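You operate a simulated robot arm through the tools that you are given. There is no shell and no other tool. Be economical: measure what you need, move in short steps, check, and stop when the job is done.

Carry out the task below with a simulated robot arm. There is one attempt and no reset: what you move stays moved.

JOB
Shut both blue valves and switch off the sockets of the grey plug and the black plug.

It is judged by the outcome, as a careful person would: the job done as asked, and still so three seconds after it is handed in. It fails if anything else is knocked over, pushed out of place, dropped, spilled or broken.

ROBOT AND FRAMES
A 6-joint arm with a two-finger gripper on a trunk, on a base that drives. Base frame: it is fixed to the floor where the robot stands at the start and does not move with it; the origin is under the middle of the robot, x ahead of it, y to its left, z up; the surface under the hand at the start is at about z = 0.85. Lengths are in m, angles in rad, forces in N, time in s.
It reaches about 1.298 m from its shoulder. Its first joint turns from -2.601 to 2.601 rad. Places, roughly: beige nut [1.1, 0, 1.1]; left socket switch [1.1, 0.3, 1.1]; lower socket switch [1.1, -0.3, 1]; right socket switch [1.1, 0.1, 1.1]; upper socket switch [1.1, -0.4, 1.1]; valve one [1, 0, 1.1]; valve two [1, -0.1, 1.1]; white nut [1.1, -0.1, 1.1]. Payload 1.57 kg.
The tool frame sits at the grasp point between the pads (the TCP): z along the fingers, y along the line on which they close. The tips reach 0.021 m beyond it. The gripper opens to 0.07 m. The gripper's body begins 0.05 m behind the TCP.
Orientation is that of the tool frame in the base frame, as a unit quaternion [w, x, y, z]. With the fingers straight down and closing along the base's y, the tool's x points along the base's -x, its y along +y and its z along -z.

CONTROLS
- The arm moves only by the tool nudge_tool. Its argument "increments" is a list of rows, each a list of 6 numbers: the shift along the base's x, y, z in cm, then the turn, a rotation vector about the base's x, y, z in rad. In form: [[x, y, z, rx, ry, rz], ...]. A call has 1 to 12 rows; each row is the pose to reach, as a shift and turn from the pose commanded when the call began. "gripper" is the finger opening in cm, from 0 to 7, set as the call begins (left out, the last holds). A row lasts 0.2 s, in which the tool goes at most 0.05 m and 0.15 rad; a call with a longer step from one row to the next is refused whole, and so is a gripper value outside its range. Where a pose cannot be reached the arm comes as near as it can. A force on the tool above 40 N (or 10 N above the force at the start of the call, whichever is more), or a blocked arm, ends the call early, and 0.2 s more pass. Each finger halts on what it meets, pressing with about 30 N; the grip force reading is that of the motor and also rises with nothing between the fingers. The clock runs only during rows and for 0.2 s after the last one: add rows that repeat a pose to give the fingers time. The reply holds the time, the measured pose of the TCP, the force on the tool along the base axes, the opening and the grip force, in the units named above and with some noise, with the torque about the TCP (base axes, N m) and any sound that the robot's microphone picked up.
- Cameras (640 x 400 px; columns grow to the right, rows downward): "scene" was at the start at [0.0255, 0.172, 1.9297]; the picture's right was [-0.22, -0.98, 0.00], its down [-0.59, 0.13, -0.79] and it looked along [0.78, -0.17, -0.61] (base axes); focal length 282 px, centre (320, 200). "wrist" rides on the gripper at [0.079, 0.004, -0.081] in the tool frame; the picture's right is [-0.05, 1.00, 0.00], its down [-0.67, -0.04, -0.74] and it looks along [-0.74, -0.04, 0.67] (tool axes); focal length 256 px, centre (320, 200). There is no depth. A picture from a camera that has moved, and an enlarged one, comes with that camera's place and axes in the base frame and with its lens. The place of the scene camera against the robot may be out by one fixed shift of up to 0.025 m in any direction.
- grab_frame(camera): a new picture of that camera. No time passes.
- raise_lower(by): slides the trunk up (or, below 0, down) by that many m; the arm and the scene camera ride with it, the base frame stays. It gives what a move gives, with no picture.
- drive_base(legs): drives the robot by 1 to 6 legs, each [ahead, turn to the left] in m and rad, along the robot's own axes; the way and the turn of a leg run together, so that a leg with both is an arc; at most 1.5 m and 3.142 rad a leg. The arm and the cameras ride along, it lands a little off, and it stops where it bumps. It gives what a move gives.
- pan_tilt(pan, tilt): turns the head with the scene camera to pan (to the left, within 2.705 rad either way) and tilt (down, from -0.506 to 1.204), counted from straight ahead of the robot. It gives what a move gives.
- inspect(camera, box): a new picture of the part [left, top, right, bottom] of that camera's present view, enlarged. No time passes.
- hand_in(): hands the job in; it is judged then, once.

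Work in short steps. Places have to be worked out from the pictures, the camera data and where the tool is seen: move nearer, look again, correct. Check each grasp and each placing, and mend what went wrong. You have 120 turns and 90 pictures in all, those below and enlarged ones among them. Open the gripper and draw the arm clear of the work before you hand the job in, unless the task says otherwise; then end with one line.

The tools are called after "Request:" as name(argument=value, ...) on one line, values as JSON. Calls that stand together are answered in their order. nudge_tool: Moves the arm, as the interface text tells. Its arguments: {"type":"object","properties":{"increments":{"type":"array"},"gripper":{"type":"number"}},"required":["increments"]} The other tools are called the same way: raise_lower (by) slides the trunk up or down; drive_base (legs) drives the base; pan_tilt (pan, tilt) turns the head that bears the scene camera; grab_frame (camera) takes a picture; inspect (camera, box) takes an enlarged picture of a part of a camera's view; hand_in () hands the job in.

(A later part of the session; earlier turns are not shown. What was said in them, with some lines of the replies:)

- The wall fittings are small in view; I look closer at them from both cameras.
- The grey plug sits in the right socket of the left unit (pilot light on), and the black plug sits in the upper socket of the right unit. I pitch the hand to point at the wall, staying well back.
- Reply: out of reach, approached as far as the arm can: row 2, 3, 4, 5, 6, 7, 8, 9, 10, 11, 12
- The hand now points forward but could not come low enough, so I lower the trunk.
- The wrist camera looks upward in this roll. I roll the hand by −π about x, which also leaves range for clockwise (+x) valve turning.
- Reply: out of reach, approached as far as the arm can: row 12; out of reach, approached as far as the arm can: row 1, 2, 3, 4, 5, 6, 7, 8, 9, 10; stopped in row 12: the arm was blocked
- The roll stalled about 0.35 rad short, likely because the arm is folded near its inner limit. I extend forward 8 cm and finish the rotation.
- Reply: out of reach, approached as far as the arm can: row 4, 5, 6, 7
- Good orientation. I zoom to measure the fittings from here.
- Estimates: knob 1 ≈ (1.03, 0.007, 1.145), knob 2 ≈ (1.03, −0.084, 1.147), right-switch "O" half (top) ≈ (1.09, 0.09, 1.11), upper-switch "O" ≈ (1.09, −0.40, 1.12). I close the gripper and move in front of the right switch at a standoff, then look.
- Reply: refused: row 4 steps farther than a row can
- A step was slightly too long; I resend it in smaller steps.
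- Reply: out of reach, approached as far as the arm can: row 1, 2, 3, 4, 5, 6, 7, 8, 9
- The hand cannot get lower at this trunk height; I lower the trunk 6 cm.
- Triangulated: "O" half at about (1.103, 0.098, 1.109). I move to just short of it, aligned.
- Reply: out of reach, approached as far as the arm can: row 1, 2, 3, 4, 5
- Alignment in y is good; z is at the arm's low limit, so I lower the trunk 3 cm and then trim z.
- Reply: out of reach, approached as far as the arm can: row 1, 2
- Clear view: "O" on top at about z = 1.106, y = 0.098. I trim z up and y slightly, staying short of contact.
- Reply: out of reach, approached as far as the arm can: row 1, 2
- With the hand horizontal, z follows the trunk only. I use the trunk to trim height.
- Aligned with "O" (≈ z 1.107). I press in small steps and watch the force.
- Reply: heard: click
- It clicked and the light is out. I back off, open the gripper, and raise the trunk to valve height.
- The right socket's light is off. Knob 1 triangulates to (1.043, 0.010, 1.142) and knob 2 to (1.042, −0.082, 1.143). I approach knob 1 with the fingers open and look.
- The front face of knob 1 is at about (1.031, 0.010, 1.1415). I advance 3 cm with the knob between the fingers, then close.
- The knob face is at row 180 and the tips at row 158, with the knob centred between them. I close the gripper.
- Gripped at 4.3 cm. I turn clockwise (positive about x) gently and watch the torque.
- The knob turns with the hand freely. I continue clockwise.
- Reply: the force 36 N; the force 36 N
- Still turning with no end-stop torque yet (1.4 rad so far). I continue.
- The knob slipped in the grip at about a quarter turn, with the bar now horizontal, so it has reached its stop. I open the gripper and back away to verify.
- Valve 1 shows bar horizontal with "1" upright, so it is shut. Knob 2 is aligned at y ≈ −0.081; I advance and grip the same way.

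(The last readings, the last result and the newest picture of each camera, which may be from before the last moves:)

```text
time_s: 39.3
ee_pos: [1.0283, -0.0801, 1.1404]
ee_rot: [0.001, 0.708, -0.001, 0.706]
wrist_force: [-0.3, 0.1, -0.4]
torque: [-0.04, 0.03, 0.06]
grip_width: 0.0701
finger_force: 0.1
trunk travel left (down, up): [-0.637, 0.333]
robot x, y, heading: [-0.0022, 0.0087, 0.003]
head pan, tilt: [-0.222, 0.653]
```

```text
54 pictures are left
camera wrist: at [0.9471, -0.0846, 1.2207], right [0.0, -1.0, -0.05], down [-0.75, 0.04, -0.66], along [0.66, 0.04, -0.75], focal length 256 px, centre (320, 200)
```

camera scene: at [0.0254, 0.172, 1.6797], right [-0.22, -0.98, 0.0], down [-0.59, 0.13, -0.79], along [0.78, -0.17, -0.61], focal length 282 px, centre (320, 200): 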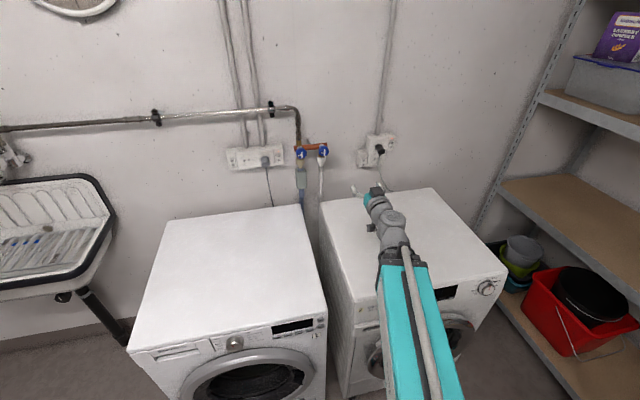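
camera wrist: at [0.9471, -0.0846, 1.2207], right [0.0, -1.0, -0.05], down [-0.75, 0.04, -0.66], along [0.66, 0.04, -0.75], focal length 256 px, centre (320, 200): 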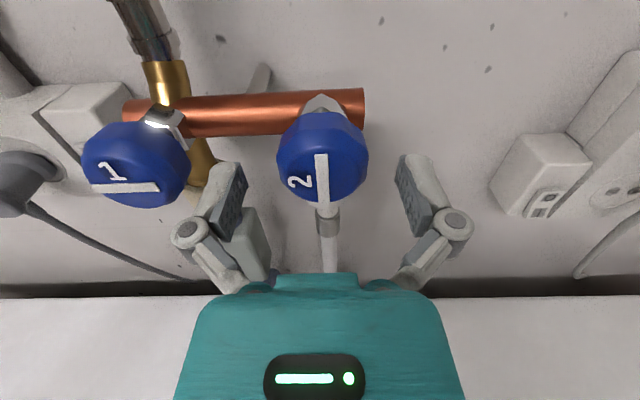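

Knob 2 is centred between the fingers; I close on it and then turn clockwise.

Request:
nudge_tool(gripper=3.5, increments=[[0, 0, 0, 0, 0, 0], [0, 0, 0, 0, 0, 0], [0, 0, 0, 0, 0, 0], [0, 0, 0, 0, 0, 0]])

Request:
nudge_tool(increments=[[0, 0, 0, 0.1, 0, 0], [0, 0, 0, 0.2, 0, 0], [0, 0, 0, 0.3, 0, 0], [0, 0, 0, 0.4, 0, 0], [0, 0, 0, 0.5, 0, 0], [0, 0, 0, 0.6, 0, 0], [0, 0, 0, 0.7, 0, 0], [0, 0, 0, 0.7, 0, 0]])

Request:
grab_frame(camera="wrist")

```text
time_s: 40.3
ee_pos: [1.0273, -0.0807, 1.1412]
ee_rot: [0.001, 0.708, -0.002, 0.706]
wrist_force: [-6.8, -5.2, -4.3]
torque: [0.03, 0.14, -0.3]
grip_width: 0.0428
finger_force: 32.3
trunk travel left (down, up): [-0.637, 0.333]
robot x, y, heading: [0.0012, 0.0103, 0.002]
head pan, tilt: [-0.222, 0.653]
```

```text
time_s: 42.1
ee_pos: [1.0272, -0.0828, 1.1423]
ee_rot: [-0.242, 0.665, -0.243, 0.663]
wrist_force: [-23.5, -12.1, -20.0]
torque: [0.0, 0.39, -0.43]
grip_width: 0.0427
finger_force: 32.4
trunk travel left (down, up): [-0.637, 0.333]
robot x, y, heading: [-0.0026, 0.0069, -0.004]
head pan, tilt: [-0.222, 0.653]
```

```text
53 pictures are left
camera wrist: at [0.947, -0.1374, 1.1994], right [0.0, -0.73, -0.69], down [-0.75, 0.46, -0.48], along [0.67, 0.51, -0.54], focal length 256 px, centre (320, 200)
```

wrist: 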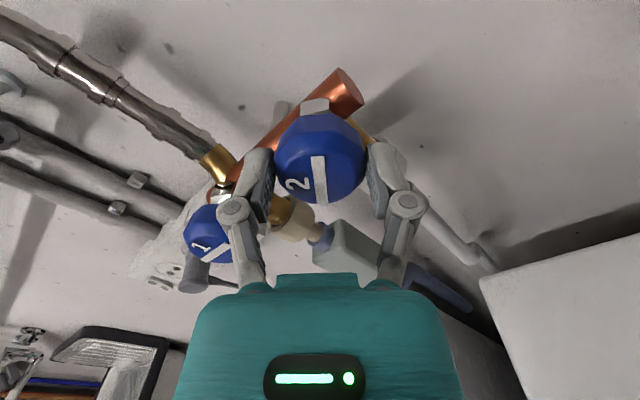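

The knob follows. I continue to the stop.

Request:
nudge_tool(increments=[[0, 0, 0, 0.1, 0, 0], [0, 0, 0, 0.2, 0, 0], [0, 0, 0, 0.3, 0, 0], [0, 0, 0, 0.4, 0, 0], [0, 0, 0, 0.5, 0, 0], [0, 0, 0, 0.6, 0, 0], [0, 0, 0, 0.7, 0, 0], [0, 0, 0, 0.7, 0, 0]])

Request:
nudge_tool(increments=[[0, 0, 0, 0.08, 0, 0], [0, 0, 0, 0.16, 0, 0], [0, 0, 0, 0.24, 0, 0], [0, 0, 0, 0.32, 0, 0], [0, 0, 0, 0.32, 0, 0]])

Request:
inspect(camera="wrist", box=[240, 100, 400, 200])

```text
time_s: 43.9
ee_pos: [1.0294, -0.0822, 1.14]
ee_rot: [-0.457, 0.541, -0.457, 0.538]
wrist_force: [-21.1, -18.6, -27.1]
torque: [-0.06, 0.7, -0.32]
grip_width: 0.0428
finger_force: 32.0
trunk travel left (down, up): [-0.637, 0.333]
robot x, y, heading: [-0.0003, 0.0119, 0.005]
head pan, tilt: [-0.222, 0.653]
```

```text
time_s: 45.1
ee_pos: [1.0298, -0.0808, 1.1401]
ee_rot: [0.536, -0.462, 0.537, -0.459]
wrist_force: [-3.7, -10.5, -16.2]
torque: [-0.14, 0.22, 0.11]
grip_width: 0.0423
finger_force: 31.7
trunk travel left (down, up): [-0.637, 0.333]
robot x, y, heading: [0.0026, 0.0083, -0.0]
head pan, tilt: [-0.222, 0.653]
```

```text
4.00 times, centred on (320, 150) of wrist
camera zoom: at [0.95, -0.1594, 1.1241], right [0.0, 0.2, -0.98], down [-0.75, 0.65, 0.14], along [0.67, 0.73, 0.15], focal length 1024 px, centre (320, 400)
```

zoom: 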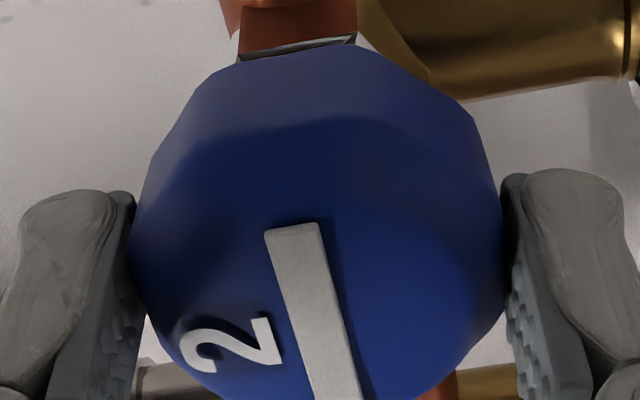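

Same slip at the stop. I release, back off, unroll the hand, and move toward the upper switch.

Request:
nudge_tool(gripper=7, increments=[[0, 0, 0, 0, 0, 0], [0, 0, 0, 0, 0, 0], [0, 0, 0, 0, 0, 0], [0, 0, 0, 0, 0, 0]])

Request:
nudge_tool(increments=[[-2, 0, 0, 0, 0, 0], [-5, 0, 0, 0, 0, 0], [-9, 0, 0, 0, 0, 0], [-11, 0, 0, -0.14, 0, 0], [-11, 0, 0, -0.28, 0, 0], [-11, 0, 0, -0.42, 0, 0], [-11, 0, 0, -0.56, 0, 0], [-11, 0, 0, -0.7, 0, 0], [-11, 0, 0, -0.84, 0, 0]])

Request:
nudge_tool(gripper=0, increments=[[0, -3, 0, -0.14, 0, 0], [0, -7, 0, -0.28, 0, 0], [0, -11, 0, -0.42, 0, 0], [0, -15, 0, -0.56, 0, 0], [0, -19, 0, -0.7, 0, 0], [0, -23, 0, -0.82, 0, 0], [0, -27, 0, -0.88, 0, 0], [0, -31, 0, -0.88, 0, 0], [0, -31, 0, -0.88, 0, 0]])

Request:
grab_frame(camera="wrist")

Request:
inspect(camera="scene", box=[250, 110, 410, 210])

```text
time_s: 46.1
ee_pos: [1.0297, -0.0797, 1.1415]
ee_rot: [0.537, -0.462, 0.535, -0.461]
wrist_force: [-0.2, -0.1, -0.1]
torque: [0.02, 0.01, 0.03]
grip_width: 0.0701
finger_force: 0.0
trunk travel left (down, up): [-0.637, 0.333]
robot x, y, heading: [-0.0009, 0.0086, 0.001]
head pan, tilt: [-0.222, 0.653]
```

```text
time_s: 48.1
ee_pos: [0.9181, -0.0813, 1.1414]
ee_rot: [-0.3, 0.641, -0.301, 0.639]
wrist_force: [0.8, 0.2, -0.9]
torque: [0.02, 0.02, 0.04]
grip_width: 0.0701
finger_force: 0.1
out of reach, approached as far as the arm can: row 3
trunk travel left (down, up): [-0.637, 0.333]
robot x, y, heading: [0.0014, 0.0075, -0.001]
head pan, tilt: [-0.222, 0.653]
```

```text
time_s: 50.1
ee_pos: [0.9209, -0.3897, 1.1409]
ee_rot: [0.0, 0.708, 0.0, 0.706]
wrist_force: [0.7, -0.7, 0.9]
torque: [-0.01, 0.05, 0.05]
grip_width: 0.0
finger_force: 28.4
trunk travel left (down, up): [-0.637, 0.333]
robot x, y, heading: [-0.0007, 0.0056, 0.007]
head pan, tilt: [-0.222, 0.653]
```

```text
51 pictures are left
camera wrist: at [0.8412, -0.3945, 1.2207], right [0.0, -1.0, -0.05], down [-0.75, 0.04, -0.66], along [0.66, 0.04, -0.75], focal length 256 px, centre (320, 200)
```

wrist: 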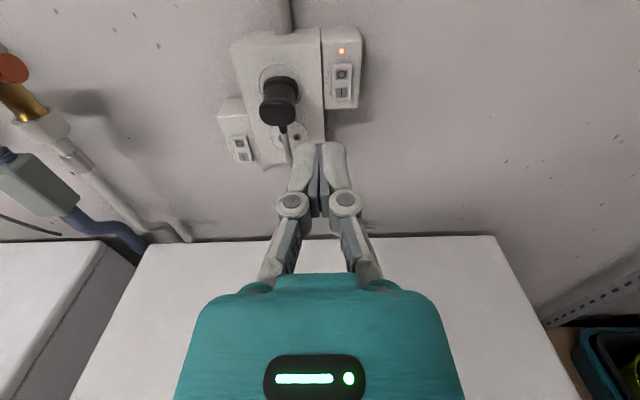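

```text
4.00 times, centred on (330, 160) of scene
camera zoom: at [0.0255, 0.1715, 1.6357], right [-0.22, -0.98, 0.0], down [-0.59, 0.13, -0.79], along [0.78, -0.17, -0.61], focal length 1126 px, centre (280, 360)
```

zoom: 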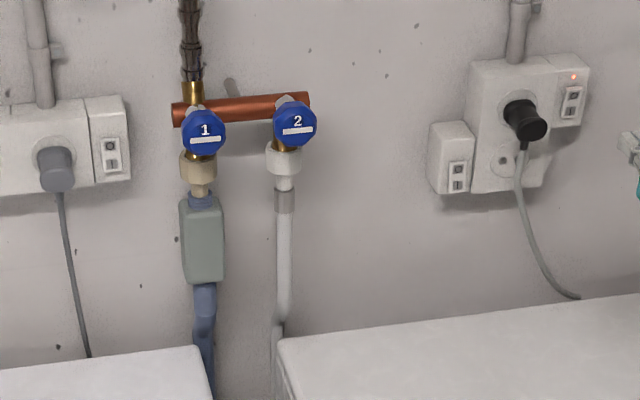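

Both valves show bars horizontal and numbers upright. The upper switch's "O" triangulates to (1.100, −0.411, 1.115). I lower the trunk 2.6 cm and approach to a standoff.

Request:
raise_lower(by=-0.026)

Request:
nudge_tool(increments=[[2, -2.1, 0, 0, 0, 0], [6, -2.1, 0, 0, 0, 0], [10, -2.1, 0, 0, 0, 0], [13, -2.1, 0, 0, 0, 0], [13, -2.1, 0, 0, 0, 0]])

Request:
grab_frame(camera="wrist")

Request:
inspect(camera="wrist", box=[260, 80, 388, 160])

```text
time_s: 50.8
ee_pos: [0.9216, -0.3899, 1.1153]
ee_rot: [0.001, 0.708, -0.001, 0.706]
wrist_force: [0.2, 0.4, -0.6]
torque: [0.03, -0.03, 0.0]
grip_width: 0.0
finger_force: 28.7
trunk travel left (down, up): [-0.611, 0.359]
robot x, y, heading: [-0.0014, 0.0068, -0.0]
head pan, tilt: [-0.222, 0.653]
```

```text
time_s: 52.0
ee_pos: [1.0516, -0.4087, 1.1157]
ee_rot: [0.0, 0.708, -0.001, 0.706]
wrist_force: [0.1, -0.6, 0.4]
torque: [-0.01, -0.02, 0.01]
grip_width: 0.0
finger_force: 28.7
trunk travel left (down, up): [-0.611, 0.359]
robot x, y, heading: [0.0021, 0.0093, 0.003]
head pan, tilt: [-0.222, 0.653]
```

```text
49 pictures are left
camera wrist: at [0.9715, -0.4142, 1.1946], right [0.0, -1.0, -0.05], down [-0.75, 0.04, -0.66], along [0.66, 0.04, -0.75], focal length 256 px, centre (320, 200)
```

wrist: 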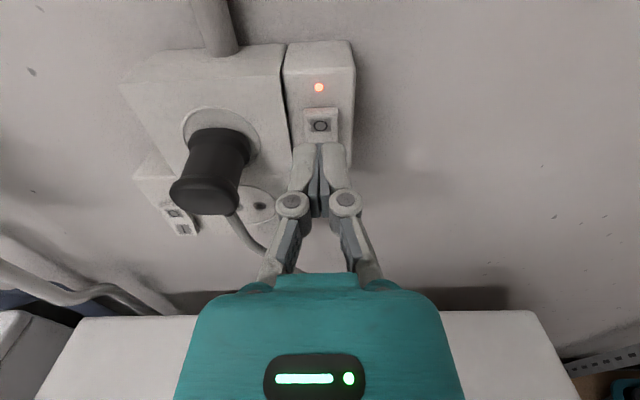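

```text
5.00 times, centred on (324, 120) of wrist
camera zoom: at [0.9715, -0.4142, 1.1946], right [0.0, -1.0, -0.05], down [-0.75, 0.04, -0.66], along [0.66, 0.04, -0.75], focal length 1280 px, centre (300, 600)
```

zoom: 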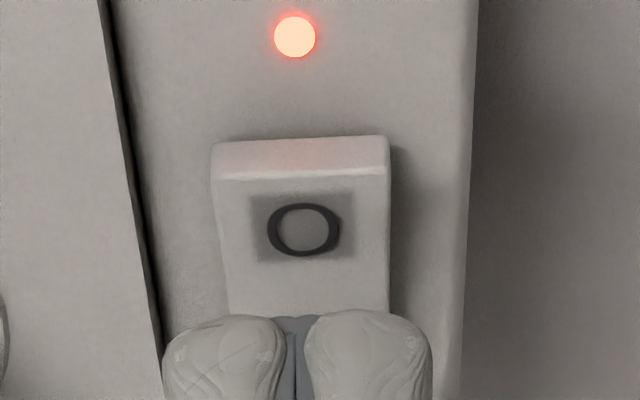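

Aligned with "O" (est. z 1.113, y −0.410). I trim 2 mm down and press in small steps.

Request:
raise_lower(by=-0.002)

Request:
nudge_tool(increments=[[1, -0.1, 0, 0, 0, 0], [1.8, -0.1, 0, 0, 0, 0], [2.3, -0.1, 0, 0, 0, 0], [2.7, -0.1, 0, 0, 0, 0], [3.1, -0.1, 0, 0, 0, 0], [3.4, -0.1, 0, 0, 0, 0]])

Request:
grab_frame(camera="wrist")

```text
time_s: 52.5
ee_pos: [1.0507, -0.4104, 1.1133]
ee_rot: [0.0, 0.708, -0.001, 0.706]
wrist_force: [0.2, -0.3, 0.6]
torque: [0.03, -0.01, 0.03]
grip_width: 0.0003
finger_force: 28.5
trunk travel left (down, up): [-0.609, 0.361]
robot x, y, heading: [-0.0012, 0.0064, -0.001]
head pan, tilt: [-0.222, 0.653]
```

```text
time_s: 53.9
ee_pos: [1.0809, -0.4109, 1.1149]
ee_rot: [0.001, 0.708, -0.001, 0.707]
wrist_force: [-36.1, 5.8, -12.8]
torque: [0.06, 0.52, 0.05]
grip_width: 0.0062
finger_force: 29.0
trunk travel left (down, up): [-0.609, 0.361]
robot x, y, heading: [0.0008, 0.0053, 0.0]
head pan, tilt: [-0.222, 0.653]
heard: click
```

```text
47 pictures are left
camera wrist: at [1.0006, -0.415, 1.1944], right [0.0, -1.0, -0.05], down [-0.75, 0.04, -0.66], along [0.67, 0.04, -0.75], focal length 256 px, centre (320, 200)
```

wrist: 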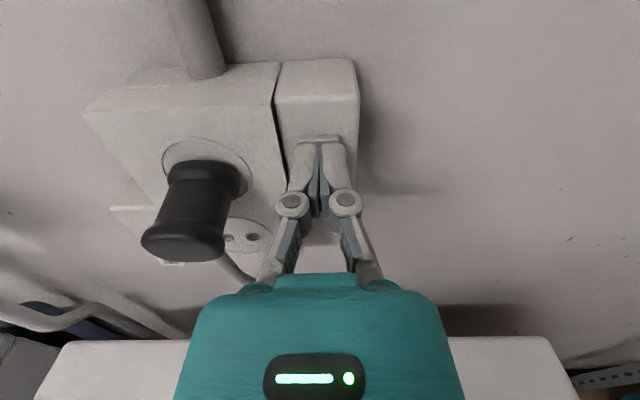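

It clicked and the light is out. I draw straight back, then open the gripper clear of everything and check.

Request:
nudge_tool(increments=[[-3, 0, 0, 0, 0, 0], [-7, 0, 0, 0, 0, 0], [-11, 0, 0, 0, 0, 0], [-15, 0, 0, 0, 0, 0], [-19, 0, 0, 0, 0, 0], [-19, 0, 0, 0, 0, 0]])

Request:
nudge_tool(gripper=7, increments=[[-3, 0, 0, 0, 0, 0], [-5, 0, 0, 0, 0, 0], [-5, 0, 0, 0, 0, 0], [-5, 0, 0, 0, 0, 0], [-5, 0, 0, 0, 0, 0]])

Request:
inspect(camera="scene", box=[220, 110, 412, 230])

Request:
grab_frame(camera="scene")

Request:
inspect(camera="wrist", box=[180, 0, 420, 150])

```text
time_s: 55.3
ee_pos: [0.8956, -0.4118, 1.1132]
ee_rot: [0.0, 0.708, -0.001, 0.706]
wrist_force: [-0.1, 0.6, 0.1]
torque: [0.01, 0.04, 0.01]
grip_width: 0.0
finger_force: 28.2
trunk travel left (down, up): [-0.609, 0.361]
robot x, y, heading: [0.0054, 0.0106, -0.004]
head pan, tilt: [-0.222, 0.653]
```

```text
time_s: 56.5
ee_pos: [0.845, -0.4112, 1.1145]
ee_rot: [0.0, 0.708, 0.0, 0.706]
wrist_force: [-0.9, 0.4, 0.6]
torque: [-0.02, 0.0, -0.01]
grip_width: 0.0701
finger_force: 0.0
trunk travel left (down, up): [-0.609, 0.361]
robot x, y, heading: [-0.0011, 0.0068, 0.003]
head pan, tilt: [-0.222, 0.653]
```

```text
3.33 times, centred on (316, 170) of scene
camera zoom: at [0.0255, 0.1719, 1.6077], right [-0.22, -0.98, 0.0], down [-0.59, 0.13, -0.79], along [0.78, -0.17, -0.61], focal length 938 px, centre (333, 300)
```

zoom: 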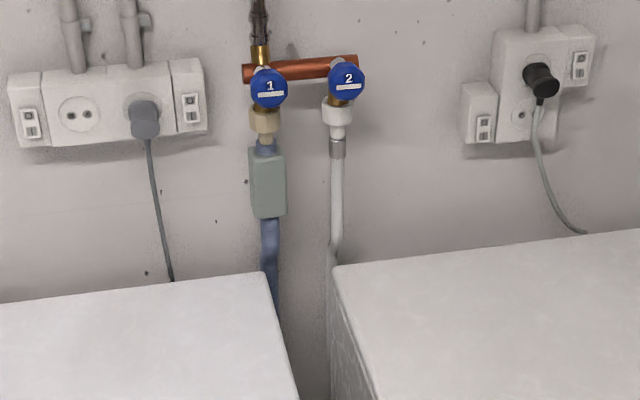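

```text
45 pictures are left
camera scene: at [0.0255, 0.1719, 1.6077], right [-0.22, -0.98, 0.0], down [-0.59, 0.13, -0.79], along [0.78, -0.17, -0.61], focal length 282 px, centre (320, 200)
```

scene: 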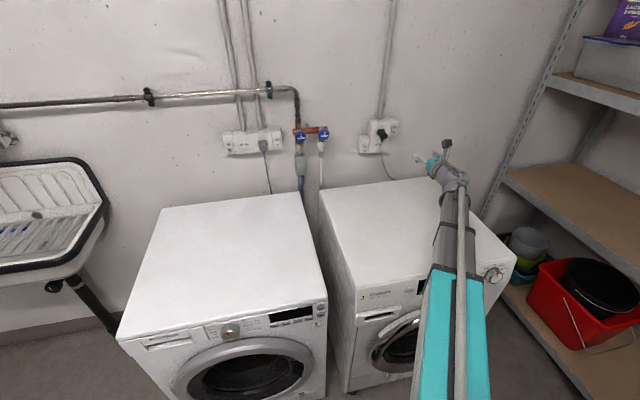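

```text
2.67 times, centred on (300, 75) of wrist
camera zoom: at [0.7642, -0.4166, 1.193], right [0.0, -1.0, -0.05], down [-0.75, 0.04, -0.66], along [0.67, 0.04, -0.75], focal length 683 px, centre (373, 533)
```

zoom: 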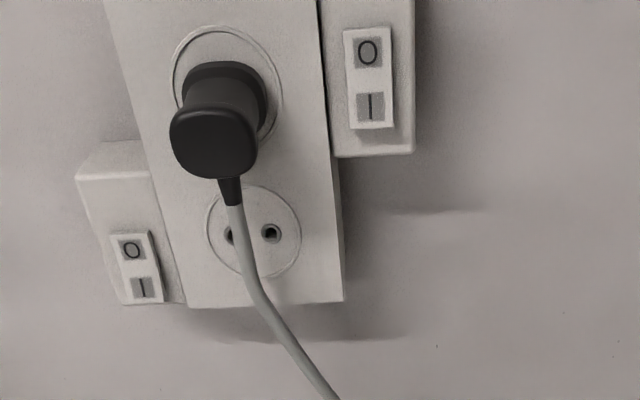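

Both lights are out, both valves are shut, the plugs are still seated, and the arm is clear with the gripper open. I hand the job in.

Request:
hand_in()

```text
The job is handed in.
```

Both blue valves are shut, and the sockets of the grey plug and the black plug are switched off. I handed the job in with the gripper open and the arm clear.
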